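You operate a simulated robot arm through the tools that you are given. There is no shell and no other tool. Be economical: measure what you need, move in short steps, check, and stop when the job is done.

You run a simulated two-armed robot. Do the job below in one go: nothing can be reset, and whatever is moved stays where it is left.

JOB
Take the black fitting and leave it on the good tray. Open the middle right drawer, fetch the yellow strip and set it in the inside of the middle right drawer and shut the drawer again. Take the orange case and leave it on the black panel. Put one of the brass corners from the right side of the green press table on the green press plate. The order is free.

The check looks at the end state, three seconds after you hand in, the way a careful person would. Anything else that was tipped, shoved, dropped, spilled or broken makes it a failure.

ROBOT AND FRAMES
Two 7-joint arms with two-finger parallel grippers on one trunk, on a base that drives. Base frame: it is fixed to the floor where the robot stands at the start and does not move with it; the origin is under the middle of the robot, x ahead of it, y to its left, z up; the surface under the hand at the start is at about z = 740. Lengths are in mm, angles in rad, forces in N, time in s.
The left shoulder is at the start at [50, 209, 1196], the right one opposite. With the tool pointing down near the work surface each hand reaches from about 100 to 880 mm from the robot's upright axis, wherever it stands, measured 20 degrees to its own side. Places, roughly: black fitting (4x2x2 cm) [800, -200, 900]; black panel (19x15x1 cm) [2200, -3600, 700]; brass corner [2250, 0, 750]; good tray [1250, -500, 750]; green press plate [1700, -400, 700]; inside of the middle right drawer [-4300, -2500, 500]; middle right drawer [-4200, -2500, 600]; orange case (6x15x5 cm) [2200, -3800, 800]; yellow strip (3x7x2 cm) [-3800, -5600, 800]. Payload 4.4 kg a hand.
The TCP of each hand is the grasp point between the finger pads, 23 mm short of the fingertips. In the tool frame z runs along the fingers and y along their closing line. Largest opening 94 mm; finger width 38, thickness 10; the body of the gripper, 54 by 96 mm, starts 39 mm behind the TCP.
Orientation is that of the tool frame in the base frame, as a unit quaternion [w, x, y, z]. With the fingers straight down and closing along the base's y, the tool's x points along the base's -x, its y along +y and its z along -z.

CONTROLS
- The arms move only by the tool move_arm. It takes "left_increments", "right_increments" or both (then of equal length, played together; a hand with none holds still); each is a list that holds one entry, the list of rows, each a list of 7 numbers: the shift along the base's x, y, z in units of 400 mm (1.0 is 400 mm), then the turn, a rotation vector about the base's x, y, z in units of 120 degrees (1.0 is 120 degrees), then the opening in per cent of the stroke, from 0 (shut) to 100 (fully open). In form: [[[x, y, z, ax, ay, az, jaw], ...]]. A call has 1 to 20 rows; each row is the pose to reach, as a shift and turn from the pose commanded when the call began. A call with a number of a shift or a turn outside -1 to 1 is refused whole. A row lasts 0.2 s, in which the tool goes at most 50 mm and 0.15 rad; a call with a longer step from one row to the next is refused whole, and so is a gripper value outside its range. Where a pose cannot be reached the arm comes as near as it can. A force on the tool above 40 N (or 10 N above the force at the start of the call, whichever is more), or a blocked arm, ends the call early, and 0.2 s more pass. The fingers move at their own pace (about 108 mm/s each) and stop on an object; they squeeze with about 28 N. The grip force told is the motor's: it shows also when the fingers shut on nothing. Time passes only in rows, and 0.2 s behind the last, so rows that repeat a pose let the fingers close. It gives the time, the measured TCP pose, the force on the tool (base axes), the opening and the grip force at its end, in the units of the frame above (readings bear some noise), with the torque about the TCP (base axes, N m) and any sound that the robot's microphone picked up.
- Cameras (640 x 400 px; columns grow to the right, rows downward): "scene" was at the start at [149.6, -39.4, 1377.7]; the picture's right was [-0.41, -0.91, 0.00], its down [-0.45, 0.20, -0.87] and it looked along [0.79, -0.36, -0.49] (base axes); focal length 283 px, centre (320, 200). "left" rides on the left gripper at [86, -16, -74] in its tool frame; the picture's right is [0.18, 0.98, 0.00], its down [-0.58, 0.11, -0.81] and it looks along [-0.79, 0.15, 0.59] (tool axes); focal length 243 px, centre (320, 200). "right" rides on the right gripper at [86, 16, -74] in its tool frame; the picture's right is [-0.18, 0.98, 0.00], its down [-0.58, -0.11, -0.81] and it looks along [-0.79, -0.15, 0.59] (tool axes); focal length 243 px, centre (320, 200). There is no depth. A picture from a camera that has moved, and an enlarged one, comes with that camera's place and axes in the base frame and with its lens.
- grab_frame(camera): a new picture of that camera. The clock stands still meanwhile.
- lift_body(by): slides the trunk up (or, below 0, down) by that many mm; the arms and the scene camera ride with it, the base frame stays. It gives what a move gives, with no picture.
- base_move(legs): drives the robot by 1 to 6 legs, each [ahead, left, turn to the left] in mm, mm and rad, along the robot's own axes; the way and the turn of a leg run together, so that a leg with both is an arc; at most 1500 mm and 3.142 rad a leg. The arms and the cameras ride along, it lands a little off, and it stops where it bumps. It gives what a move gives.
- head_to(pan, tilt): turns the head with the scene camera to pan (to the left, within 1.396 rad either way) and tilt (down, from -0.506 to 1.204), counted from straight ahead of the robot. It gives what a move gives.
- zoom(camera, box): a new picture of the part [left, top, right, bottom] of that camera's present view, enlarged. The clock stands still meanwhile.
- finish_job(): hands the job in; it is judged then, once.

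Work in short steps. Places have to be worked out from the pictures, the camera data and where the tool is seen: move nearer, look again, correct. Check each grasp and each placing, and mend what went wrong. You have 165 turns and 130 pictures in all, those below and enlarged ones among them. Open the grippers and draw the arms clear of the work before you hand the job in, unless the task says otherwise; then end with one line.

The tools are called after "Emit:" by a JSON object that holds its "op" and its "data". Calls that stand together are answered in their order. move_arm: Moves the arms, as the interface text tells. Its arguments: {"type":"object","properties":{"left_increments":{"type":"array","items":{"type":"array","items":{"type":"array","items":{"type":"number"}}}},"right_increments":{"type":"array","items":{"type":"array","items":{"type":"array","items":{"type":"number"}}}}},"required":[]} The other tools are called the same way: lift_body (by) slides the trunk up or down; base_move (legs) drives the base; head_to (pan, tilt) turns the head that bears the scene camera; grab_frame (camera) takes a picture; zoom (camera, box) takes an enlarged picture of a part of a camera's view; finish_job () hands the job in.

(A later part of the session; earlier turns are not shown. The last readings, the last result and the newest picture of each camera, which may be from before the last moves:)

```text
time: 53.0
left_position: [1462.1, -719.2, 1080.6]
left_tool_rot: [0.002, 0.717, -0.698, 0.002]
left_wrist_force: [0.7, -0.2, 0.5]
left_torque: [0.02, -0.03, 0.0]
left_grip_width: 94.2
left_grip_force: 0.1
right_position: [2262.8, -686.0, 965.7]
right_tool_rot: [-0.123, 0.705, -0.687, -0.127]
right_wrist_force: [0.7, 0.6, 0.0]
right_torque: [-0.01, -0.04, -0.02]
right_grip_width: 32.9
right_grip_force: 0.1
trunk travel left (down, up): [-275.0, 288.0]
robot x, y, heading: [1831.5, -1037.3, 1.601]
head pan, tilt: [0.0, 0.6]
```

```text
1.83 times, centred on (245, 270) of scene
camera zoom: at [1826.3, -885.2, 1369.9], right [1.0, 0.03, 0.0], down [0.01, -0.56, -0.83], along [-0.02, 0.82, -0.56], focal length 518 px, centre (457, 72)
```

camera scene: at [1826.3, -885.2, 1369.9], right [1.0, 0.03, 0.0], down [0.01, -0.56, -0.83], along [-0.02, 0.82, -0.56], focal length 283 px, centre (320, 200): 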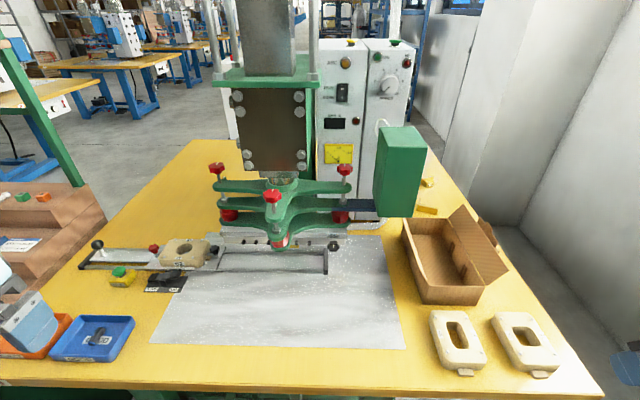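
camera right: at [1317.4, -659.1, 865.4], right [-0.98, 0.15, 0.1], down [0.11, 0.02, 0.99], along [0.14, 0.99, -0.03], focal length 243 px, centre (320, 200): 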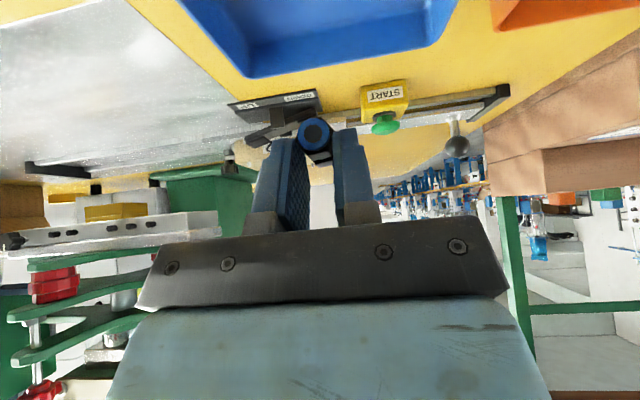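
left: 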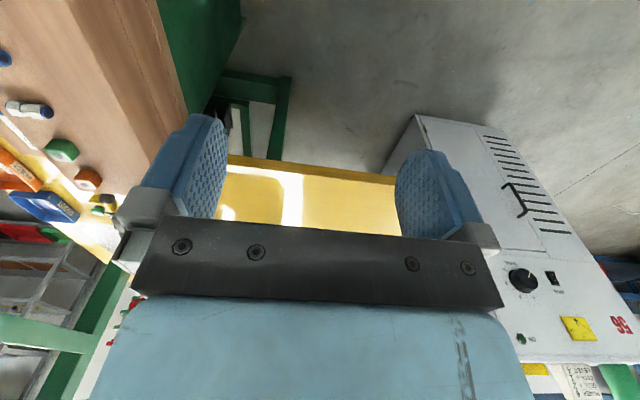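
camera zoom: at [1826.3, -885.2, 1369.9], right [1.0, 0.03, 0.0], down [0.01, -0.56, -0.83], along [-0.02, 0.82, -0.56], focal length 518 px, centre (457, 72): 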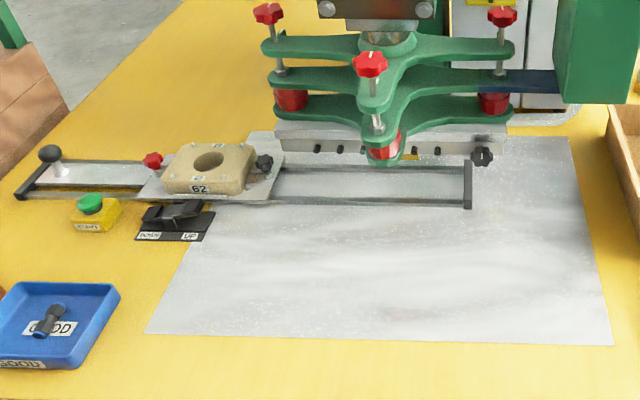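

Two brass corners stand behind the cardboard box: about [2205,-27] and [2268,175]. The silver plate centre at [1706,-399] is the press plate. I drive nearer to the right end and look again.

Emit:
{"op": "base_move", "data": {"legs": [[100, -330, -0.028]]}}

Emit:
{"op": "head_to", "data": {"pan": -0.1, "tilt": 0.65}}

Emit:
{"op": "grab_frame", "data": {"camera": "scene"}}

Emit:
{"op": "grab_frame", "data": {"camera": "right"}}

```text
time: 56.5
left_position: [1800.2, -604.7, 1080.7]
left_tool_rot: [-0.001, -0.706, 0.708, -0.001]
left_wrist_force: [1.6, -0.1, -0.5]
left_torque: [0.0, -0.04, -0.02]
left_grip_width: 94.0
left_grip_force: 0.1
right_position: [2603.3, -592.4, 964.1]
right_tool_rot: [0.125, -0.696, 0.696, 0.125]
right_wrist_force: [0.5, -0.5, 0.4]
right_torque: [0.01, 0.01, -0.03]
right_grip_width: 32.9
right_grip_force: 0.1
trunk travel left (down, up): [-275.0, 288.0]
robot x, y, heading: [2159.1, -932.2, 1.569]
head pan, tilt: [0.0, 0.6]
```

```text
time: 57.2
left_position: [1800.0, -604.0, 1082.3]
left_tool_rot: [-0.002, -0.707, 0.708, -0.001]
left_wrist_force: [-0.8, 1.0, -0.4]
left_torque: [-0.01, 0.01, -0.02]
left_grip_width: 94.1
left_grip_force: 0.1
right_position: [2603.1, -591.9, 964.8]
right_tool_rot: [0.125, -0.696, 0.696, 0.124]
right_wrist_force: [-0.8, 0.6, -0.7]
right_torque: [0.0, -0.01, -0.01]
right_grip_width: 33.0
right_grip_force: 0.0
trunk travel left (down, up): [-275.0, 288.0]
robot x, y, heading: [2161.1, -935.7, 1.571]
head pan, tilt: [-0.099, 0.649]
```

```text
96 pictures are left
camera scene: at [2169.3, -782.6, 1365.6], right [0.99, -0.1, 0.0], down [-0.06, -0.6, -0.8], along [0.08, 0.79, -0.6], focal length 283 px, centre (320, 200)
```

scene: 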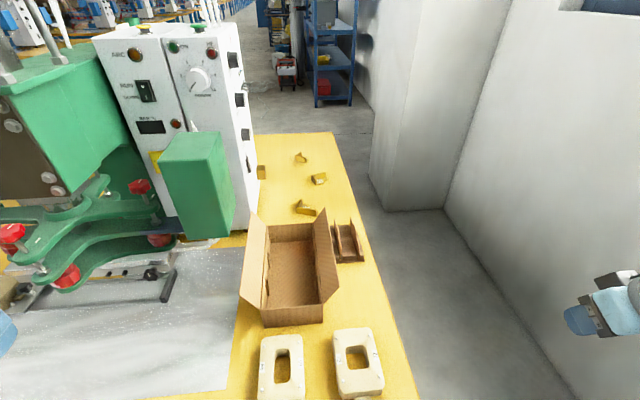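

```text
95 pictures are left
camera right: at [2587.0, -700.2, 1005.2], right [-0.98, 0.17, 0.06], down [0.11, 0.27, 0.96], along [0.15, 0.95, -0.28], focal length 243 px, centre (320, 200)
```

right: 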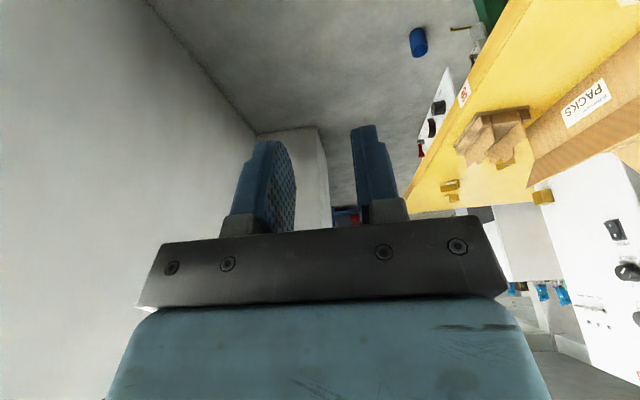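

Emit:
{"op": "zoom", "data": {"camera": "scene", "box": [230, 120, 390, 330]}}

Emit:
{"op": "zoom", "data": {"camera": "right", "box": [400, 50, 640, 220]}}

```text
1.90 times, centred on (310, 225) of scene
camera zoom: at [2169.3, -782.6, 1365.6], right [0.99, -0.1, 0.0], down [-0.06, -0.6, -0.8], along [0.08, 0.79, -0.6], focal length 540 px, centre (339, 152)
```

zoom: 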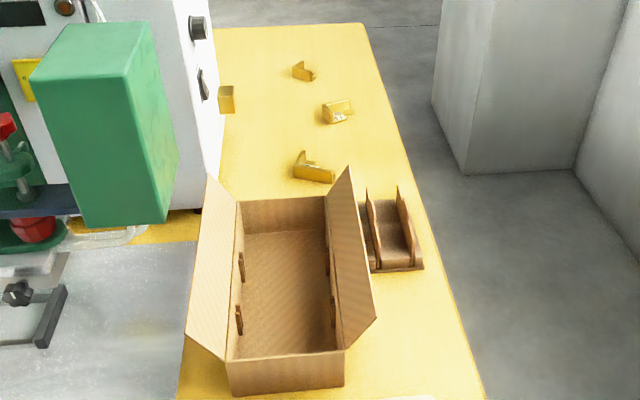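

```text
2.35 times, centred on (520, 135) of right
camera zoom: at [2587.0, -700.2, 1005.2], right [-0.98, 0.17, 0.06], down [0.11, 0.27, 0.96], along [0.15, 0.95, -0.28], focal length 571 px, centre (-151, 353)
```

zoom: 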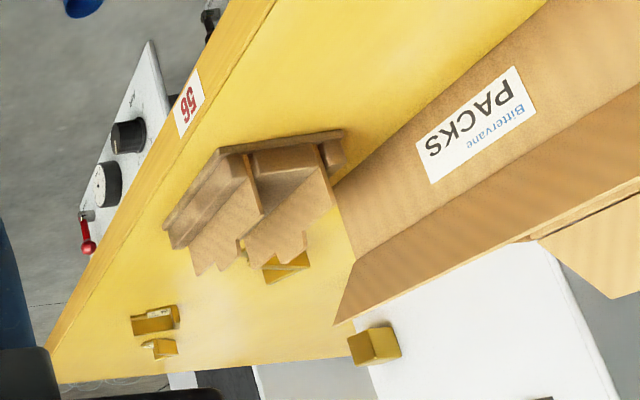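

Three brass corners; nearest is at about [2199,-22]. Drive ahead 120 mm to bring it in reach, then bring the hand over.

Emit:
{"op": "base_move", "data": {"legs": [[120, 0, 0]]}}

Emit:
{"op": "move_arm", "data": {"right_increments": [[[-0.08, 0, 0.06, 0, 0, 0, 60], [-0.17, 0.02, 0.12, 0.02, 0, 0, 70], [-0.26, 0.05, 0.16, 0.04, 0, 0, 80], [-0.36, 0.08, 0.18, 0.05, 0, 0, 80], [-0.46, 0.12, 0.18, 0.05, 0, 0, 80], [-0.56, 0.16, 0.18, 0.05, 0, 0, 80], [-0.66, 0.2, 0.18, 0.05, 0, 0, 80], [-0.76, 0.24, 0.18, 0.05, 0, 0, 80], [-0.86, 0.28, 0.18, 0.05, 0, 0, 80], [-0.95, 0.34, 0.18, 0.05, 0, 0, 80], [-0.98, 0.42, 0.18, 0.05, 0, 0, 80], [-0.98, 0.5, 0.18, 0.05, 0, 0, 80]]]}}

Emit:
{"op": "grab_frame", "data": {"camera": "right"}}

Emit:
{"op": "grab_frame", "data": {"camera": "scene"}}

```text
time: 58.6
left_position: [1805.3, -494.1, 1081.0]
left_tool_rot: [-0.001, -0.706, 0.708, -0.001]
left_wrist_force: [0.9, -0.1, 0.5]
left_torque: [0.02, 0.01, 0.01]
left_grip_width: 93.9
left_grip_force: 0.0
right_position: [2606.4, -484.2, 965.9]
right_tool_rot: [0.125, -0.695, 0.697, 0.124]
right_wrist_force: [-0.5, -0.2, 0.1]
right_torque: [0.01, -0.01, 0.0]
right_grip_width: 33.2
right_grip_force: 0.1
trunk travel left (down, up): [-275.0, 288.0]
robot x, y, heading: [2163.1, -823.6, 1.566]
head pan, tilt: [-0.099, 0.649]
stopped in leg 1: the robot was blocked; the commanded pose is now the measured one
```

```text
time: 61.2
left_position: [1805.0, -490.9, 1080.2]
left_tool_rot: [-0.001, -0.706, 0.708, -0.002]
left_wrist_force: [-0.1, 0.6, 0.5]
left_torque: [-0.01, 0.01, -0.01]
left_grip_width: 94.1
left_grip_force: 0.0
right_position: [2291.4, -297.7, 1064.1]
right_tool_rot: [0.16, -0.688, 0.69, 0.16]
right_wrist_force: [0.5, 0.5, -0.4]
right_torque: [0.0, 0.0, 0.01]
right_grip_width: 75.1
right_grip_force: 0.0
right hand out of reach, approached as far as the arm can: row 1, 2, 3, 4, 5, 9, 10, 11, 12
trunk travel left (down, up): [-275.0, 288.0]
robot x, y, heading: [2164.3, -822.1, 1.569]
head pan, tilt: [-0.099, 0.649]
```

```text
92 pictures are left
camera right: at [2275.9, -408.6, 1092.6], right [-0.98, 0.17, 0.08], down [0.11, 0.16, 0.98], along [0.15, 0.97, -0.18], focal length 243 px, centre (320, 200)
```

right: 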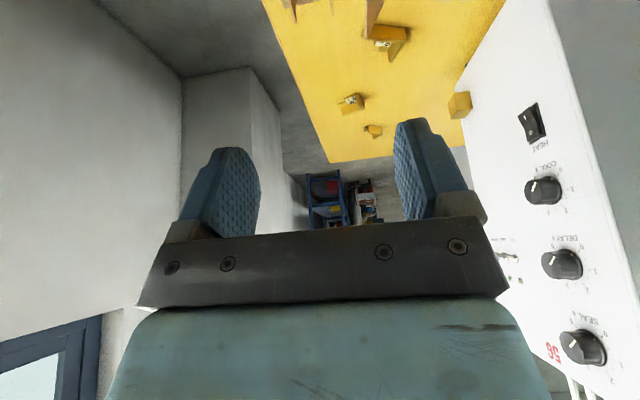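

```text
91 pictures are left
camera scene: at [2173.1, -670.1, 1365.5], right [0.99, -0.1, 0.0], down [-0.06, -0.6, -0.8], along [0.08, 0.79, -0.6], focal length 283 px, centre (320, 200)
```

scene: 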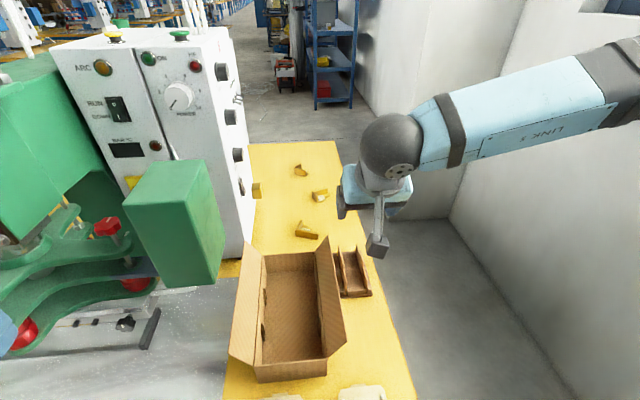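

The bump stop was gentle, table unchanged. I zoom on the nearest corner to see its orientation.

Emit:
{"op": "zoom", "data": {"camera": "scene", "box": [270, 150, 350, 250]}}

Emit:
{"op": "zoom", "data": {"camera": "right", "box": [300, 0, 480, 150]}}

```text
4.00 times, centred on (310, 200) of scene
camera zoom: at [2173.1, -670.1, 1365.5], right [0.99, -0.1, 0.0], down [-0.06, -0.6, -0.8], along [0.08, 0.79, -0.6], focal length 1133 px, centre (360, 200)
```

zoom: 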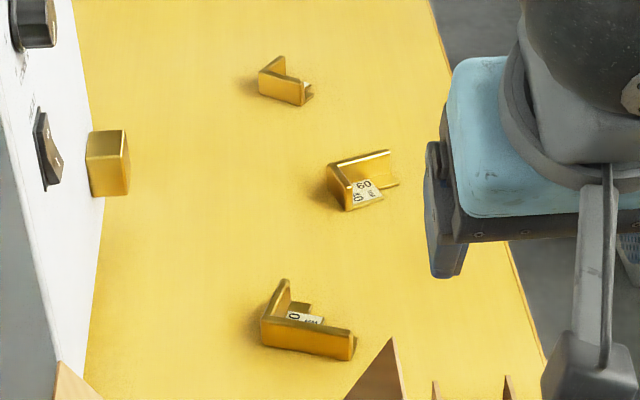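

```text
2.67 times, centred on (390, 75) of right
camera zoom: at [2275.9, -408.6, 1092.6], right [-0.98, 0.17, 0.08], down [0.11, 0.16, 0.98], along [0.15, 0.97, -0.18], focal length 647 px, centre (133, 533)
```

zoom: 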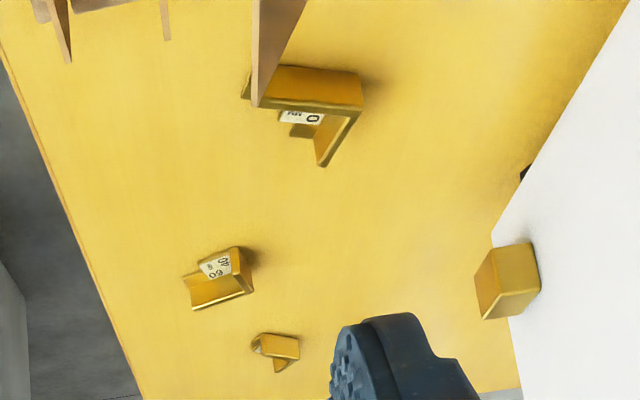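

I'll pinch the front wall of the nearest corner (runs [2163,-28]→[2230,-52], ~27 mm high) near its right part. First straighten the hand and move over.

Emit:
{"op": "move_arm", "data": {"right_increments": [[[-0.02, 0.07, -0.03, -0.04, 0, 0, 60], [-0.05, 0.15, -0.06, -0.09, 0, 0, 60], [-0.1, 0.23, -0.1, -0.14, 0, 0, 60], [-0.14, 0.31, -0.14, -0.18, 0, 0, 60], [-0.18, 0.37, -0.16, -0.218, 0, 0, 60], [-0.2, 0.4, -0.16, -0.218, 0, 0, 60]]]}}

```text
time: 62.6
left_position: [1805.2, -491.1, 1079.4]
left_tool_rot: [-0.001, -0.706, 0.708, -0.001]
left_wrist_force: [0.0, 0.2, 0.2]
left_torque: [-0.04, 0.0, 0.02]
left_grip_width: 94.1
left_grip_force: 0.1
right_position: [2344.2, -233.1, 1049.0]
right_tool_rot: [0.001, -0.706, 0.708, 0.0]
right_wrist_force: [0.8, -0.1, -0.7]
right_torque: [-0.02, 0.04, 0.02]
right_grip_width: 56.3
right_grip_force: 0.0
right hand out of reach, approached as far as the arm can: row 1, 2, 3, 4, 5, 6
trunk travel left (down, up): [-275.0, 288.0]
robot x, y, heading: [2164.7, -820.8, 1.568]
head pan, tilt: [-0.099, 0.649]
```

The IK stalls with the hand high; flap tops are at z≈882, so I go lower (about 950) while moving toward the corner.

Emit:
{"op": "move_arm", "data": {"right_increments": [[[0, 0.0, -0.08, 0, 0, 0, 60], [0, 0.0, -0.16, 0, 0, 0, 60], [0, 0.0, -0.24, 0, 0, 0, 60], [-0.05, 0.05, -0.24, 0, 0, 0, 60], [-0.12, 0.1, -0.24, 0, 0, 0, 60], [-0.2, 0.14, -0.24, 0, 0, 0, 60]]]}}

Emit:
{"op": "grab_frame", "data": {"camera": "scene"}}

```text
time: 64.0
left_position: [1805.8, -491.4, 1081.3]
left_tool_rot: [-0.001, -0.706, 0.709, -0.001]
left_wrist_force: [-0.3, -0.1, -0.4]
left_torque: [-0.01, 0.01, -0.01]
left_grip_width: 93.9
left_grip_force: 0.1
right_position: [2365.4, -238.8, 998.6]
right_tool_rot: [0.001, -0.706, 0.708, 0.0]
right_wrist_force: [-0.4, -0.5, -0.5]
right_torque: [-0.05, 0.0, 0.02]
right_grip_width: 56.4
right_grip_force: 0.1
right hand out of reach, approached as far as the arm can: row 1, 2, 3, 4, 5, 6
trunk travel left (down, up): [-275.0, 288.0]
robot x, y, heading: [2168.0, -820.8, 1.568]
head pan, tilt: [-0.099, 0.649]
```

```text
88 pictures are left
camera scene: at [2172.8, -670.7, 1365.6], right [0.99, -0.1, 0.0], down [-0.06, -0.6, -0.8], along [0.08, 0.79, -0.6], focal length 283 px, centre (320, 200)
```

scene: 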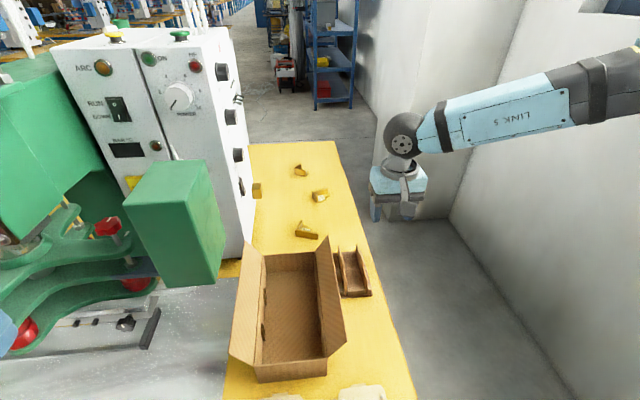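

The reach spec holds for a hand well below the shoulder, so I raise the trunk by 200 mm and retry.

Emit:
{"op": "lift_body", "data": {"by": 200}}

Emit:
{"op": "move_arm", "data": {"right_increments": [[[0, 0.0, -0.1, 0, 0, 0, 60], [0, 0.0, -0.2, 0, 0, 0, 60], [0, 0.0, -0.3, 0, 0, 0, 60], [0, 0.0, -0.4, 0, 0, 0, 60], [0, 0, -0.5, 0, 0, 0, 60], [0, 0, -0.6, 0, 0, 0, 60], [-0.07, 0.07, -0.6, 0, 0, 0, 60], [-0.14, 0.14, -0.6, 0, 0, 0, 60], [-0.21, 0.21, -0.6, 0, 0, 0, 60]]]}}

```text
time: 66.2
left_position: [1805.4, -492.0, 1281.0]
left_tool_rot: [-0.001, -0.706, 0.708, -0.001]
left_wrist_force: [-0.3, 0.3, 0.1]
left_torque: [0.0, 0.03, 0.01]
left_grip_width: 94.2
left_grip_force: 0.0
right_position: [2365.7, -239.1, 1197.9]
right_tool_rot: [0.001, -0.706, 0.708, 0.0]
right_wrist_force: [0.3, 0.4, 0.2]
right_torque: [-0.01, 0.01, 0.0]
right_grip_width: 56.5
right_grip_force: 0.0
trunk travel left (down, up): [-475.0, 88.0]
robot x, y, heading: [2164.8, -821.3, 1.572]
head pan, tilt: [-0.099, 0.649]
```

```text
time: 68.2
left_position: [1806.2, -491.0, 1279.9]
left_tool_rot: [-0.001, -0.706, 0.709, -0.002]
left_wrist_force: [0.5, -0.1, -0.6]
left_torque: [0.0, 0.02, 0.0]
left_grip_width: 94.2
left_grip_force: 0.0
right_position: [2427.0, -259.7, 1098.7]
right_tool_rot: [0.001, -0.706, 0.709, 0.0]
right_wrist_force: [0.9, -1.1, 0.2]
right_torque: [0.0, 0.05, -0.03]
right_grip_width: 56.2
right_grip_force: 0.1
right hand out of reach, approached as far as the arm can: row 1, 2, 3, 4, 5, 6, 7, 8, 9
trunk travel left (down, up): [-475.0, 88.0]
robot x, y, heading: [2158.6, -819.5, 1.571]
head pan, tilt: [-0.099, 0.649]
```

The arm seems in a bad posture; go back toward the home pose near the body to refold.

Emit:
{"op": "move_arm", "data": {"right_increments": [[[0.05, -0.08, 0, 0, 0, 0, 60], [0.1, -0.16, 0.0, 0, 0, 0, 60], [0.15, -0.24, 0.0, 0, 0, 0, 60], [0.2, -0.32, 0.0, 0, 0, 0, 60], [0.25, -0.4, 0, 0, 0, 0, 60], [0.29, -0.48, 0, 0, 0, 0, 60], [0.29, -0.5, 0.0, 0, 0, 0, 60]]]}}

Emit:
{"op": "head_to", "data": {"pan": -0.7, "tilt": 0.4}}

Emit:
{"op": "grab_frame", "data": {"camera": "scene"}}

```text
time: 69.8
left_position: [1805.7, -491.4, 1280.8]
left_tool_rot: [-0.001, -0.706, 0.708, -0.001]
left_wrist_force: [0.5, -0.1, 0.1]
left_torque: [-0.03, -0.04, -0.01]
left_grip_width: 94.1
left_grip_force: 0.0
right_position: [2534.9, -462.0, 1098.9]
right_tool_rot: [0.001, -0.706, 0.709, 0.0]
right_wrist_force: [0.3, 0.1, 0.8]
right_torque: [-0.02, 0.04, -0.02]
right_grip_width: 56.6
right_grip_force: 0.2
trunk travel left (down, up): [-475.0, 88.0]
robot x, y, heading: [2169.1, -825.8, 1.57]
head pan, tilt: [-0.099, 0.649]
```

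```text
time: 70.8
left_position: [1803.2, -492.3, 1281.2]
left_tool_rot: [-0.001, -0.706, 0.708, -0.001]
left_wrist_force: [-0.2, 0.5, -0.1]
left_torque: [-0.02, 0.03, -0.02]
left_grip_width: 94.1
left_grip_force: 0.0
right_position: [2534.8, -461.4, 1099.1]
right_tool_rot: [0.001, -0.706, 0.708, 0.001]
right_wrist_force: [0.6, 0.7, 0.2]
right_torque: [0.0, 0.01, -0.01]
right_grip_width: 56.4
right_grip_force: 0.0
trunk travel left (down, up): [-475.0, 88.0]
robot x, y, heading: [2160.5, -820.8, 1.567]
head pan, tilt: [-0.7, 0.4]
```

```text
87 pictures are left
camera scene: at [2223.8, -686.2, 1588.0], right [0.76, -0.65, 0.0], down [-0.25, -0.3, -0.92], along [0.6, 0.7, -0.39], focal length 283 px, centre (320, 200)
```

scene: 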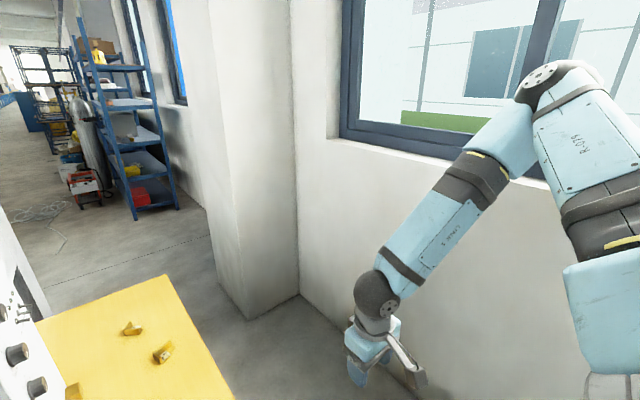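

Now try approaching again with a 35° forward tilt, as worked at the first bench.

Emit:
{"op": "move_arm", "data": {"right_increments": [[[-0.08, 0, 0, 0.03, 0, 0, 60], [-0.16, 0.02, 0, 0.06, 0, 0, 60], [-0.24, 0.05, 0, 0.09, 0, 0, 60], [-0.32, 0.08, 0.0, 0.12, 0, 0, 60], [-0.4, 0.12, 0.0, 0.15, 0, 0, 60], [-0.48, 0.16, 0.0, 0.18, 0, 0, 60], [-0.56, 0.2, 0.0, 0.21, 0, 0, 60], [-0.64, 0.25, 0.0, 0.24, 0, 0, 60], [-0.72, 0.3, 0.0, 0.27, 0, 0, 60], [-0.8, 0.35, 0.0, 0.29, 0, 0, 60]]]}}

Emit:
{"op": "grab_frame", "data": {"camera": "scene"}}

```text
time: 73.0
left_position: [1804.3, -491.6, 1280.1]
left_tool_rot: [-0.001, -0.705, 0.709, -0.001]
left_wrist_force: [-0.7, 0.5, 0.1]
left_torque: [0.02, 0.03, 0.0]
left_grip_width: 93.8
left_grip_force: 0.0
right_position: [2332.6, -333.2, 1177.0]
right_tool_rot: [0.211, -0.674, 0.676, 0.212]
right_wrist_force: [-0.3, 0.2, 0.6]
right_torque: [-0.03, 0.02, -0.04]
right_grip_width: 56.5
right_grip_force: 0.0
right hand out of reach, approached as far as the arm can: row 6, 7, 8, 9, 10
trunk travel left (down, up): [-475.0, 88.0]
robot x, y, heading: [2163.5, -823.9, 1.566]
head pan, tilt: [-0.7, 0.4]
```

```text
86 pictures are left
camera scene: at [2223.5, -686.0, 1588.1], right [0.76, -0.65, 0.0], down [-0.25, -0.3, -0.92], along [0.6, 0.7, -0.39], focal length 283 px, centre (320, 200)
```

scene: 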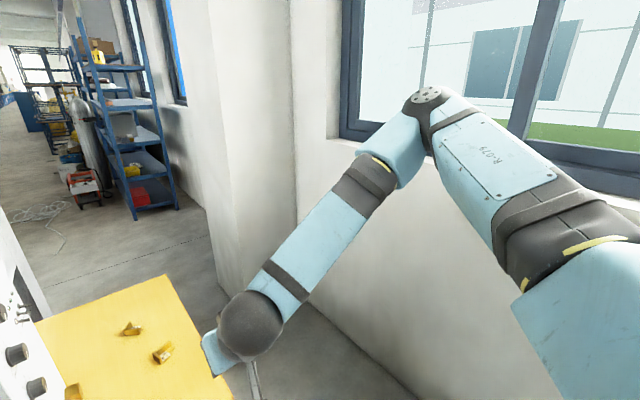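

The right hand stalls when it must cross the centreline; its sweet spot is 20° to the right. I back off, drive 270 mm left, and come forward again.

Emit:
{"op": "base_move", "data": {"legs": [[-150, 0, 0], [0, 270, 0], [135, 0, 0]]}}

Emit:
{"op": "head_to", "data": {"pan": -0.3, "tilt": 0.75}}

Emit:
{"op": "grab_frame", "data": {"camera": "scene"}}

```text
time: 77.7
left_position: [1533.1, -585.5, 1280.1]
left_tool_rot: [-0.003, -0.706, 0.708, -0.003]
left_wrist_force: [0.0, -0.4, -0.3]
left_torque: [0.01, 0.01, -0.03]
left_grip_width: 94.0
left_grip_force: 0.0
right_position: [2060.4, -426.1, 1175.6]
right_tool_rot: [0.21, -0.674, 0.675, 0.212]
right_wrist_force: [0.3, 0.2, -0.4]
right_torque: [0.02, 0.02, 0.04]
right_grip_width: 56.4
right_grip_force: 0.0
trunk travel left (down, up): [-475.0, 88.0]
robot x, y, heading: [1892.2, -917.9, 1.574]
head pan, tilt: [-0.7, 0.4]
stopped in leg 3: the robot was blocked; the commanded pose is now the measured one
```

```text
time: 78.5
left_position: [1533.9, -588.3, 1280.4]
left_tool_rot: [0.0, -0.707, 0.707, -0.001]
left_wrist_force: [1.5, 0.4, -0.6]
left_torque: [-0.01, 0.02, -0.02]
left_grip_width: 94.0
left_grip_force: 0.1
right_position: [2060.7, -430.4, 1177.5]
right_tool_rot: [0.211, -0.674, 0.675, 0.213]
right_wrist_force: [0.4, 0.1, -0.1]
right_torque: [-0.01, 0.0, 0.01]
right_grip_width: 56.4
right_grip_force: 0.2
trunk travel left (down, up): [-475.0, 88.0]
robot x, y, heading: [1890.2, -914.8, 1.575]
head pan, tilt: [-0.3, 0.75]
```

```text
85 pictures are left
camera scene: at [1917.6, -772.6, 1556.9], right [0.95, -0.3, 0.0], down [-0.2, -0.65, -0.73], along [0.22, 0.7, -0.68], focal length 283 px, centre (320, 200)
```

scene: 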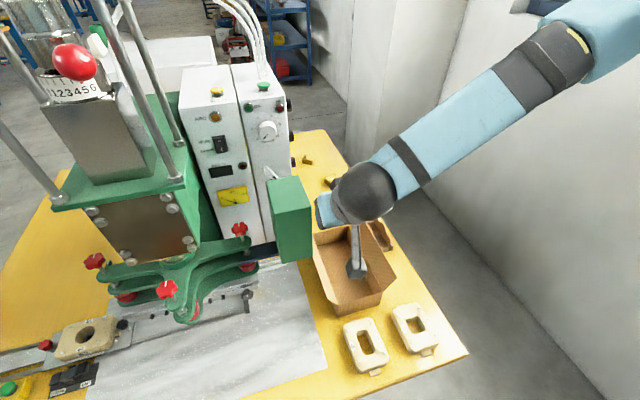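

Blocked earlier here, perhaps by the foot pedal; look down to check.

Emit:
{"op": "head_to", "data": {"pan": 0.1, "tilt": 1.2}}

Emit:
{"op": "grab_frame", "data": {"camera": "scene"}}

```text
time: 79.4
left_position: [1534.1, -588.0, 1280.3]
left_tool_rot: [-0.002, -0.706, 0.708, -0.001]
left_wrist_force: [-0.4, 0.3, -0.7]
left_torque: [-0.03, -0.03, 0.05]
left_grip_width: 93.9
left_grip_force: 0.0
right_position: [2060.4, -429.0, 1177.2]
right_tool_rot: [0.212, -0.674, 0.675, 0.213]
right_wrist_force: [0.6, 0.3, 0.3]
right_torque: [-0.02, 0.02, -0.02]
right_grip_width: 56.5
right_grip_force: 0.0
trunk travel left (down, up): [-475.0, 88.0]
robot x, y, heading: [1888.5, -920.9, 1.567]
head pan, tilt: [0.099, 1.201]
```

```text
84 pictures are left
camera scene: at [1887.5, -797.4, 1525.4], right [1.0, 0.1, 0.0], down [0.09, -0.93, -0.36], along [-0.04, 0.36, -0.93], focal length 283 px, centre (320, 200)
```

scene: 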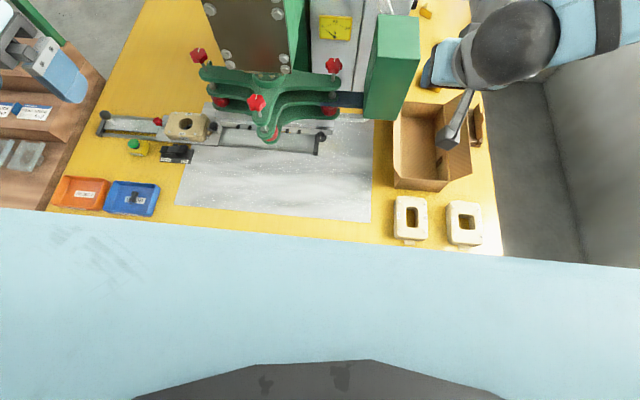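

Fitting is still fine. An approach from the right end of the table (aisle between table edge x≈2382 and wall x≈3240) would be much closer; I look there first.

Emit:
{"op": "head_to", "data": {"pan": -1.35, "tilt": 0.6}}

Emit:
{"op": "grab_frame", "data": {"camera": "scene"}}

```text
time: 81.0
left_position: [1533.7, -587.5, 1280.1]
left_tool_rot: [0.0, -0.706, 0.708, -0.001]
left_wrist_force: [-0.9, 0.9, -0.2]
left_torque: [-0.01, 0.0, 0.01]
left_grip_width: 93.9
left_grip_force: 0.1
right_position: [2060.4, -429.6, 1177.0]
right_tool_rot: [0.212, -0.674, 0.675, 0.212]
right_wrist_force: [0.1, 0.1, 0.5]
right_torque: [-0.03, 0.01, 0.01]
right_grip_width: 56.4
right_grip_force: 0.1
trunk travel left (down, up): [-475.0, 88.0]
robot x, y, heading: [1892.6, -917.7, 1.567]
head pan, tilt: [-1.349, 0.6]
```

```text
83 pictures are left
camera scene: at [1979.2, -833.3, 1569.8], right [0.22, -0.98, 0.0], down [-0.55, -0.12, -0.82], along [0.8, 0.18, -0.57], focal length 283 px, centre (320, 200)
```

scene: 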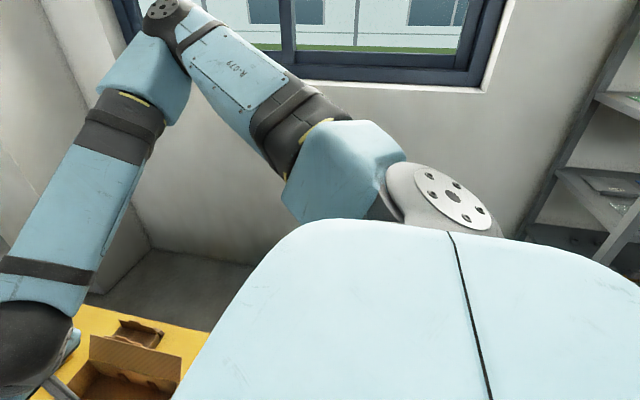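

The aisle is free (wall x≈3270, rack only for y<-1600). Back off, turn to face -x, reverse to x≈2780, then strafe right beside the table end.

Emit:
{"op": "base_move", "data": {"legs": [[-230, 0, 0], [0, 0, 1.571], [-890, 0, 0], [0, -870, 0]]}}

Emit:
{"op": "head_to", "data": {"pan": -0.2, "tilt": 0.8}}

Emit:
{"op": "grab_frame", "data": {"camera": "scene"}}

Emit:
{"op": "grab_frame", "data": {"camera": "right"}}

```text
time: 98.3
left_position: [2411.5, -639.2, 1282.2]
left_tool_rot: [0.0, 1.0, 0.007, 0.002]
left_wrist_force: [0.6, 0.5, 0.9]
left_torque: [0.01, 0.02, -0.03]
left_grip_width: 94.2
left_grip_force: 0.1
right_position: [2245.2, -114.2, 1177.7]
right_tool_rot: [0.002, 0.954, 0.006, -0.3]
right_wrist_force: [-0.4, 0.3, 0.5]
right_torque: [0.02, 0.01, 0.02]
right_grip_width: 56.3
right_grip_force: 0.0
trunk travel left (down, up): [-475.0, 88.0]
robot x, y, heading: [2735.7, -275.3, -3.13]
head pan, tilt: [-1.349, 0.6]
```

```text
time: 99.6
left_position: [2411.0, -639.5, 1281.2]
left_tool_rot: [0.001, 1.0, 0.007, 0.002]
left_wrist_force: [-0.6, -0.8, 0.1]
left_torque: [0.01, -0.02, 0.0]
left_grip_width: 94.1
left_grip_force: 0.1
right_position: [2244.4, -114.7, 1176.3]
right_tool_rot: [0.003, 0.954, 0.007, -0.299]
right_wrist_force: [-0.1, -0.3, -0.2]
right_torque: [0.02, 0.01, -0.01]
right_grip_width: 56.5
right_grip_force: 0.1
trunk travel left (down, up): [-475.0, 88.0]
robot x, y, heading: [2737.8, -270.3, -3.13]
head pan, tilt: [-0.201, 0.799]
```

```text
82 pictures are left
camera scene: at [2588.9, -262.4, 1553.0], right [0.19, 0.98, 0.0], down [0.7, -0.13, -0.7], along [-0.69, 0.13, -0.72], focal length 283 px, centre (320, 200)
```

scene: 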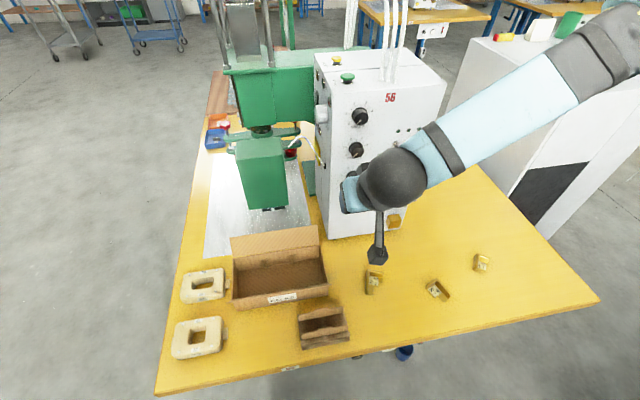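

```text
81 pictures are left
camera right: at [2359.9, -129.8, 1188.7], right [-0.14, -0.98, 0.11], down [-0.02, 0.11, 0.99], along [-0.99, 0.13, -0.03], focal length 243 px, centre (320, 200)
```

right: 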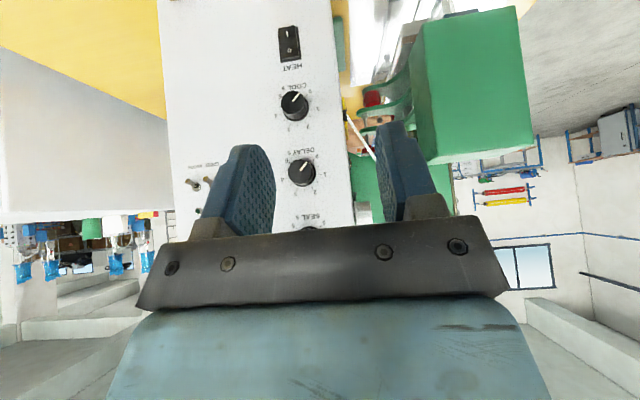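

Now close; zoom on the corners.

Emit:
{"op": "zoom", "data": {"camera": "scene", "box": [340, 230, 500, 320]}}

```text
4.00 times, centred on (420, 275) of scene
camera zoom: at [2588.9, -262.4, 1553.0], right [0.19, 0.98, 0.0], down [0.7, -0.13, -0.7], along [-0.69, 0.13, -0.72], focal length 1133 px, centre (-80, -100)
```

zoom: 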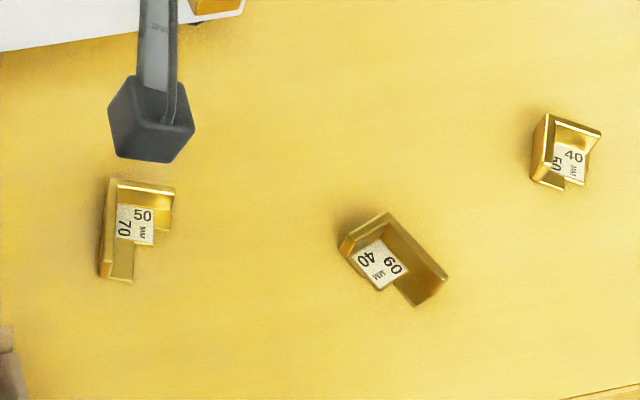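

I'll pinch the long (70 mm) wall of the nearest corner near [2203,-40]. Move above it, making the hand vertical and yawed -22°.

Emit:
{"op": "move_arm", "data": {"right_increments": [[[-0.015, 0.026, -0.08, -0.008, -0.041, -0.025, 50], [-0.029, 0.053, -0.16, -0.016, -0.082, -0.051, 50], [-0.044, 0.079, -0.24, -0.024, -0.123, -0.076, 50], [-0.059, 0.106, -0.32, -0.032, -0.165, -0.101, 50], [-0.073, 0.132, -0.4, -0.04, -0.206, -0.127, 50], [-0.088, 0.159, -0.49, -0.048, -0.247, -0.152, 50], [-0.1025, 0.185, -0.5675, -0.056, -0.288, -0.1776, 50]]]}}

Emit:
{"op": "grab_frame", "data": {"camera": "right"}}

Emit:
{"op": "grab_frame", "data": {"camera": "scene"}}

```text
time: 101.2
left_position: [2412.5, -639.4, 1282.1]
left_tool_rot: [0.0, 1.0, 0.007, 0.002]
left_wrist_force: [0.4, 1.0, 0.4]
left_torque: [0.01, -0.02, -0.01]
left_grip_width: 94.0
left_grip_force: 0.1
right_position: [2234.1, 12.5, 1039.0]
right_tool_rot: [0.005, 0.983, -0.185, 0.001]
right_wrist_force: [-0.2, -0.3, -0.1]
right_torque: [0.0, 0.0, -0.01]
right_grip_width: 47.1
right_grip_force: 0.0
right hand out of reach, approached as far as the arm can: row 1, 2, 3, 4, 5, 6, 7
trunk travel left (down, up): [-475.0, 88.0]
robot x, y, heading: [2738.2, -273.4, -3.125]
head pan, tilt: [-0.201, 0.799]
```

```text
79 pictures are left
camera right: at [2309.1, -33.1, 1114.5], right [-0.53, -0.85, 0.01], down [-0.5, 0.32, 0.8], along [-0.68, 0.42, -0.6], focal length 243 px, centre (320, 200)
```

right: 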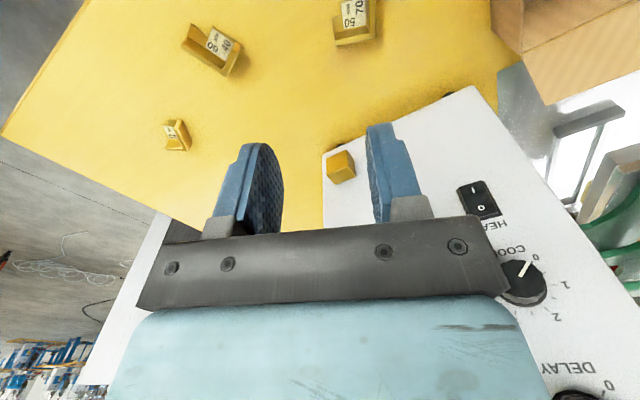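

```text
78 pictures are left
camera scene: at [2588.6, -262.1, 1553.0], right [0.19, 0.98, 0.0], down [0.7, -0.13, -0.7], along [-0.68, 0.13, -0.72], focal length 283 px, centre (320, 200)
```

scene: 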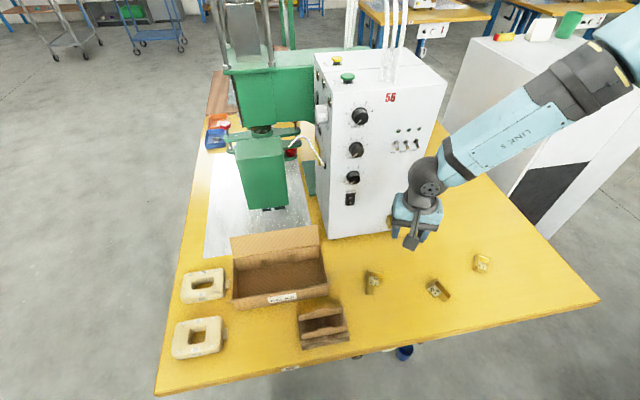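

The arm stalls in this wrist orientation. I'll try instead yawing +90°, which suits pinching the short (50 mm) wall, and see if the reach frees up.

Emit:
{"op": "move_arm", "data": {"right_increments": [[[0, 0, 0, 0, 0, 0.06, 50], [0, 0, 0, 0, 0, 0.12, 50], [0, 0, 0, 0, 0, 0.18, 50], [0, 0, 0, 0, 0, 0.24, 50], [0, 0, 0, 0, 0, 0.3, 50], [0, 0, 0, 0, 0, 0.37, 50], [0, 0, 0, 0, 0, 0.44, 50], [0, 0, 0, 0, 0, 0.51, 50], [0, 0, 0, 0, 0, 0.58, 50], [0, 0, 0, 0, 0, 0.65, 50], [0, 0, 0, 0, 0, 0.7, 50], [0, 0, 0, 0, 0, 0.75, 50], [0, 0, -0.08, 0, 0, 0.75, 50], [0, 0, -0.16, 0, 0, 0.75, 50]]]}}

Emit:
{"op": "grab_frame", "data": {"camera": "scene"}}

```text
time: 104.2
left_position: [2412.2, -640.1, 1281.1]
left_tool_rot: [0.0, 1.0, 0.007, 0.002]
left_wrist_force: [-0.2, 0.0, 0.3]
left_torque: [-0.01, 0.0, 0.0]
left_grip_width: 94.1
left_grip_force: 0.1
right_position: [2268.5, 19.4, 1028.0]
right_tool_rot: [-0.003, 0.828, 0.561, -0.002]
right_wrist_force: [0.1, 0.2, 0.3]
right_torque: [-0.03, -0.02, -0.03]
right_grip_width: 47.0
right_grip_force: 0.0
right hand out of reach, approached as far as the arm can: row 11, 12, 13, 14
trunk travel left (down, up): [-475.0, 88.0]
robot x, y, heading: [2737.1, -272.9, -3.125]
head pan, tilt: [-0.201, 0.799]
```

```text
77 pictures are left
camera scene: at [2589.0, -262.2, 1553.0], right [0.19, 0.98, 0.0], down [0.7, -0.13, -0.7], along [-0.69, 0.13, -0.72], focal length 283 px, centre (320, 200)
```

scene: 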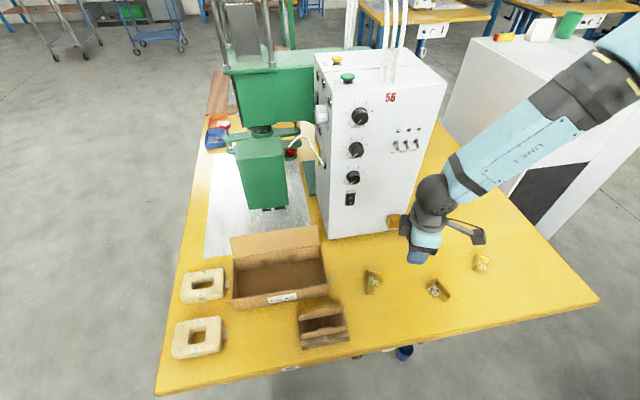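

Test: return yaw to about +20° and lower, to learn what limits the motion.

Emit:
{"op": "move_arm", "data": {"right_increments": [[[0, 0, 0, 0, 0, -0.06, 50], [0, 0, 0, 0, 0, -0.12, 50], [0, 0, 0, 0, 0, -0.18, 50], [0, 0, 0, 0, 0, -0.24, 50], [0, 0, 0, 0, 0, -0.3, 50], [0, 0, 0, 0, 0, -0.36, 50], [0, 0, 0, 0, 0, -0.4, 50], [0, 0, -0.1, 0, 0, -0.4, 50], [0, 0, -0.2, 0, 0, -0.4, 50], [0, 0, -0.25, 0, 0, -0.4, 50]]]}}

```text
time: 106.4
left_position: [2410.8, -638.5, 1280.1]
left_tool_rot: [0.0, 1.0, 0.007, 0.001]
left_wrist_force: [-0.1, 0.6, -0.2]
left_torque: [0.01, -0.04, 0.03]
left_grip_width: 94.0
left_grip_force: 0.0
right_position: [2282.2, 53.4, 1003.0]
right_tool_rot: [0.004, 0.984, 0.179, 0.002]
right_wrist_force: [1.1, 0.0, -0.5]
right_torque: [-0.03, -0.02, 0.01]
right_grip_width: 47.0
right_grip_force: 0.1
right hand out of reach, approached as far as the arm can: row 8, 9, 10
trunk travel left (down, up): [-475.0, 88.0]
robot x, y, heading: [2736.3, -275.9, -3.127]
head pan, tilt: [-0.201, 0.799]
```

The right hand slides on a fixed radius (~575 mm from its shoulder): its elbow is locked in a bad branch. I tuck it in, and will use the left arm, strafing so that the corner lies to the left.

Emit:
{"op": "move_arm", "data": {"right_increments": [[[0.05, 0.0, 0.05, 0, 0, 0, 50], [0.12, 0.0, 0.1, 0, 0, -0.03, 50], [0.2, 0, 0.15, 0, 0, -0.06, 50], [0.28, 0, 0.2, 0, 0, -0.1, 50], [0.36, 0, 0.25, 0, 0, -0.13, 50], [0.4, 0, 0.3, 0, 0, -0.16, 50], [0.42, 0, 0.36, 0, 0, -0.16, 50]]]}}

Emit:
{"op": "base_move", "data": {"legs": [[0, -430, 0]]}}

Emit:
{"op": "head_to", "data": {"pan": 0.25, "tilt": 0.75}}

Emit:
{"op": "grab_frame", "data": {"camera": "scene"}}

```text
time: 108.0
left_position: [2412.1, -640.4, 1280.5]
left_tool_rot: [-0.001, 1.0, 0.008, 0.002]
left_wrist_force: [0.7, 0.6, -0.2]
left_torque: [-0.01, -0.01, 0.01]
left_grip_width: 94.0
left_grip_force: 0.1
right_position: [2410.1, 61.2, 1139.4]
right_tool_rot: [0.004, 1.0, 0.012, 0.001]
right_wrist_force: [1.1, -0.6, -0.1]
right_torque: [0.0, -0.01, -0.01]
right_grip_width: 47.0
right_grip_force: 0.2
right hand out of reach, approached as far as the arm can: row 5, 6, 7
trunk travel left (down, up): [-475.0, 88.0]
robot x, y, heading: [2735.0, -273.5, -3.128]
head pan, tilt: [-0.201, 0.799]
```

```text
time: 112.3
left_position: [2406.0, -216.9, 1280.8]
left_tool_rot: [-0.001, 1.0, 0.011, 0.002]
left_wrist_force: [0.1, -0.5, -0.3]
left_torque: [-0.03, 0.05, 0.0]
left_grip_width: 94.0
left_grip_force: 0.0
right_position: [2400.6, 484.5, 1140.0]
right_tool_rot: [0.004, 1.0, 0.016, 0.001]
right_wrist_force: [-0.5, -0.1, -0.2]
right_torque: [-0.04, -0.03, -0.01]
right_grip_width: 47.0
right_grip_force: 0.0
trunk travel left (down, up): [-475.0, 88.0]
robot x, y, heading: [2725.1, 149.9, -3.121]
head pan, tilt: [-0.201, 0.799]
```

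```text
time: 113.2
left_position: [2406.0, -217.8, 1280.0]
left_tool_rot: [0.0, 1.0, 0.01, 0.002]
left_wrist_force: [0.8, 0.7, 0.3]
left_torque: [0.01, 0.0, 0.02]
left_grip_width: 94.1
left_grip_force: 0.0
right_position: [2399.9, 484.3, 1139.3]
right_tool_rot: [0.004, 1.0, 0.016, 0.001]
right_wrist_force: [-0.4, 0.4, -0.3]
right_torque: [-0.01, -0.02, -0.01]
right_grip_width: 46.8
right_grip_force: 0.0
trunk travel left (down, up): [-475.0, 88.0]
robot x, y, heading: [2724.3, 149.3, -3.123]
head pan, tilt: [0.25, 0.75]
```

```text
76 pictures are left
camera scene: at [2580.8, 124.5, 1557.0], right [-0.27, 0.96, 0.0], down [0.66, 0.18, -0.73], along [-0.7, -0.2, -0.68], focal length 283 px, centre (320, 200)
```

scene: 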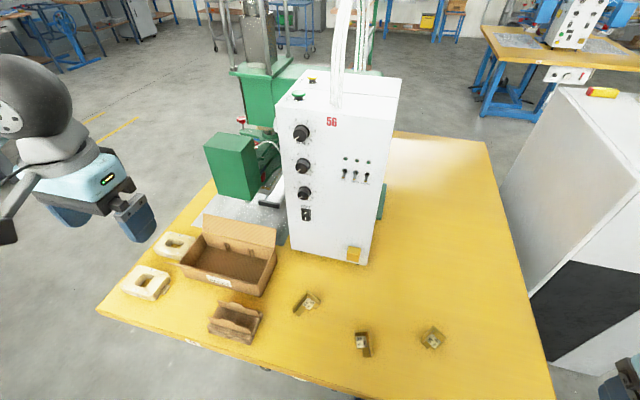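

Left arm: move above the corner with the hand vertical and yaw -22°, toward z≈960.

Emit:
{"op": "move_arm", "data": {"left_increments": [[[-0.05, 0.05, -0.07, 0, 0, -0.02, 80], [-0.1, 0.1, -0.14, 0, 0, -0.04, 65], [-0.15, 0.15, -0.21, 0, 0, -0.06, 50], [-0.2, 0.2, -0.28, 0, 0, -0.08, 50], [-0.25, 0.25, -0.35, 0, 0, -0.1, 50], [-0.3, 0.3, -0.42, 0, 0, -0.12, 50], [-0.35, 0.35, -0.5, 0, 0, -0.14, 50], [-0.4, 0.39, -0.57, 0, 0, -0.16, 50], [-0.45, 0.42, -0.65, 0, 0, -0.18, 50], [-0.5, 0.44, -0.73, 0, 0, -0.19, 50], [-0.508, 0.444, -0.8, 0, 0, -0.19, 50]]]}}

Emit:
{"op": "grab_frame", "data": {"camera": "left"}}

Emit:
{"op": "grab_frame", "data": {"camera": "scene"}}

```text
time: 115.6
left_position: [2202.9, -39.4, 961.7]
left_tool_rot: [0.001, 0.982, -0.188, 0.002]
left_wrist_force: [0.0, 0.0, -0.5]
left_torque: [-0.02, 0.02, -0.03]
left_grip_width: 47.0
left_grip_force: 0.0
right_position: [2399.8, 483.8, 1139.9]
right_tool_rot: [0.004, 1.0, 0.015, 0.001]
right_wrist_force: [0.3, -0.7, -0.4]
right_torque: [0.03, 0.0, 0.0]
right_grip_width: 46.7
right_grip_force: 0.0
trunk travel left (down, up): [-475.0, 88.0]
robot x, y, heading: [2727.4, 150.8, -3.119]
head pan, tilt: [0.25, 0.75]
```

```text
75 pictures are left
camera left: at [2289.5, -55.7, 1036.8], right [-0.19, -0.98, 0.0], down [-0.58, 0.11, 0.8], along [-0.79, 0.15, -0.59], focal length 243 px, centre (320, 200)
```

left: 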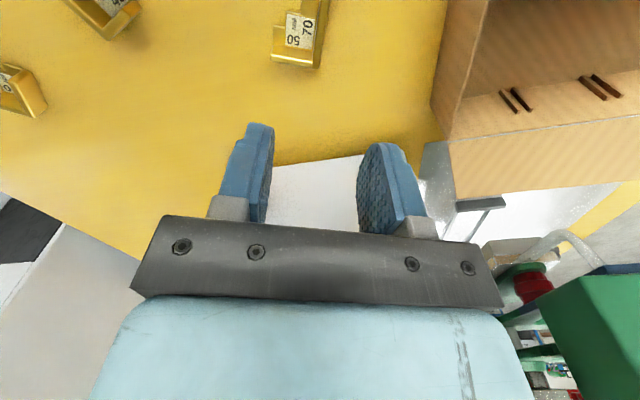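

```text
74 pictures are left
camera scene: at [2580.6, 124.3, 1557.0], right [-0.27, 0.96, 0.0], down [0.66, 0.18, -0.73], along [-0.7, -0.2, -0.68], focal length 283 px, centre (320, 200)
```

scene: 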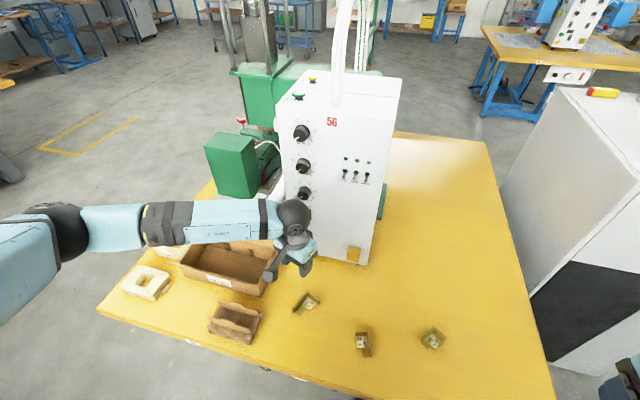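

Left arm reaches exactly. Zoom in the left camera to refine the long wall's place.

Emit:
{"op": "zoom", "data": {"camera": "left", "box": [240, 0, 360, 80]}}

Emit:
{"op": "zoom", "data": {"camera": "scene", "box": [260, 240, 360, 330]}}

```text
5.00 times, centred on (300, 40) of left
camera zoom: at [2289.5, -55.7, 1036.8], right [-0.19, -0.98, 0.0], down [-0.58, 0.11, 0.8], along [-0.79, 0.15, -0.59], focal length 1213 px, centre (420, 1000)
```

zoom: 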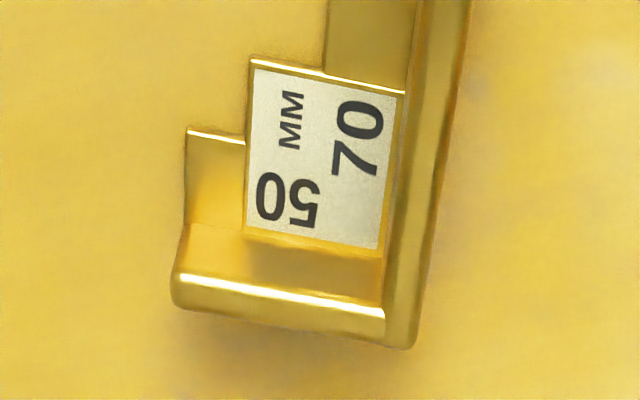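

```text
4.44 times, centred on (310, 285) of scene
camera zoom: at [2580.6, 124.3, 1557.0], right [-0.27, 0.96, 0.0], down [0.66, 0.18, -0.73], along [-0.7, -0.2, -0.68], focal length 1259 px, centre (364, -178)
```

zoom: 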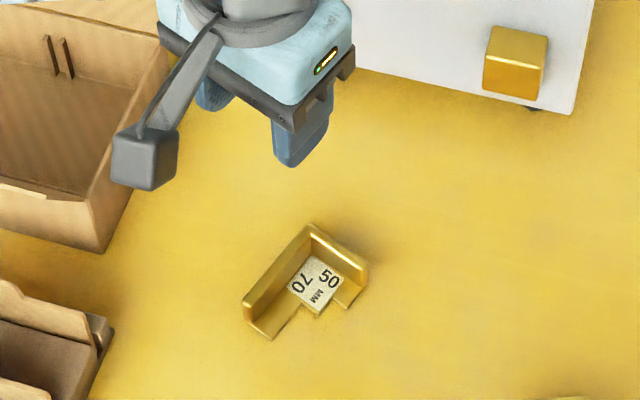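

Wall centre line confirmed near [2203,-40.5]; I aim slightly toward its end [2209,-43] and descend.

Emit:
{"op": "move_arm", "data": {"left_increments": [[[0.008, -0.004, -0.1, 0, 0, 0.005, 50], [0.015, -0.007, -0.2, 0, 0, 0.01, 50], [0.015, -0.007, -0.3, 0, 0, 0.015, 50], [0.015, -0.007, -0.38, 0, 0, 0.015, 50], [0.015, -0.007, -0.42, 0, 0, 0.015, 50], [0.015, -0.007, -0.44, 0, 0, 0.015, 50], [0.015, -0.007, -0.455, 0, 0, 0.015, 50]]]}}

Emit:
{"op": "grab_frame", "data": {"camera": "left"}}

```text
time: 117.2
left_position: [2209.6, -42.6, 780.3]
left_tool_rot: [0.001, 0.985, -0.172, 0.002]
left_wrist_force: [0.7, 0.1, -0.6]
left_torque: [0.0, 0.03, 0.03]
left_grip_width: 47.2
left_grip_force: 0.0
right_position: [2400.1, 483.6, 1139.3]
right_tool_rot: [0.004, 1.0, 0.016, 0.001]
right_wrist_force: [0.1, -0.8, -0.6]
right_torque: [-0.01, 0.0, 0.01]
right_grip_width: 46.8
right_grip_force: 0.0
trunk travel left (down, up): [-475.0, 88.0]
robot x, y, heading: [2726.3, 150.8, -3.121]
head pan, tilt: [0.25, 0.75]
```

```text
71 pictures are left
camera left: at [2297.9, -56.3, 855.0], right [-0.16, -0.99, 0.0], down [-0.59, 0.1, 0.8], along [-0.79, 0.13, -0.59], focal length 243 px, centre (320, 200)
```

left: 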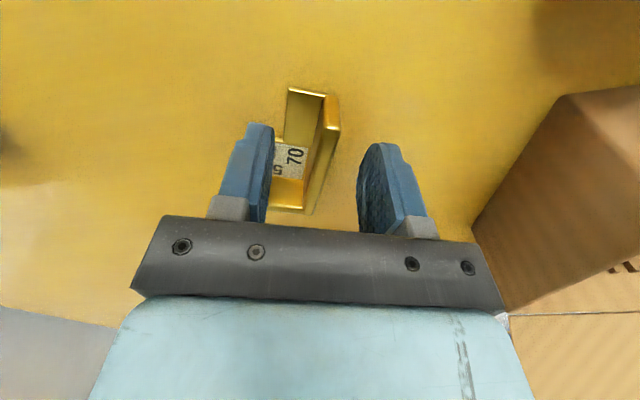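

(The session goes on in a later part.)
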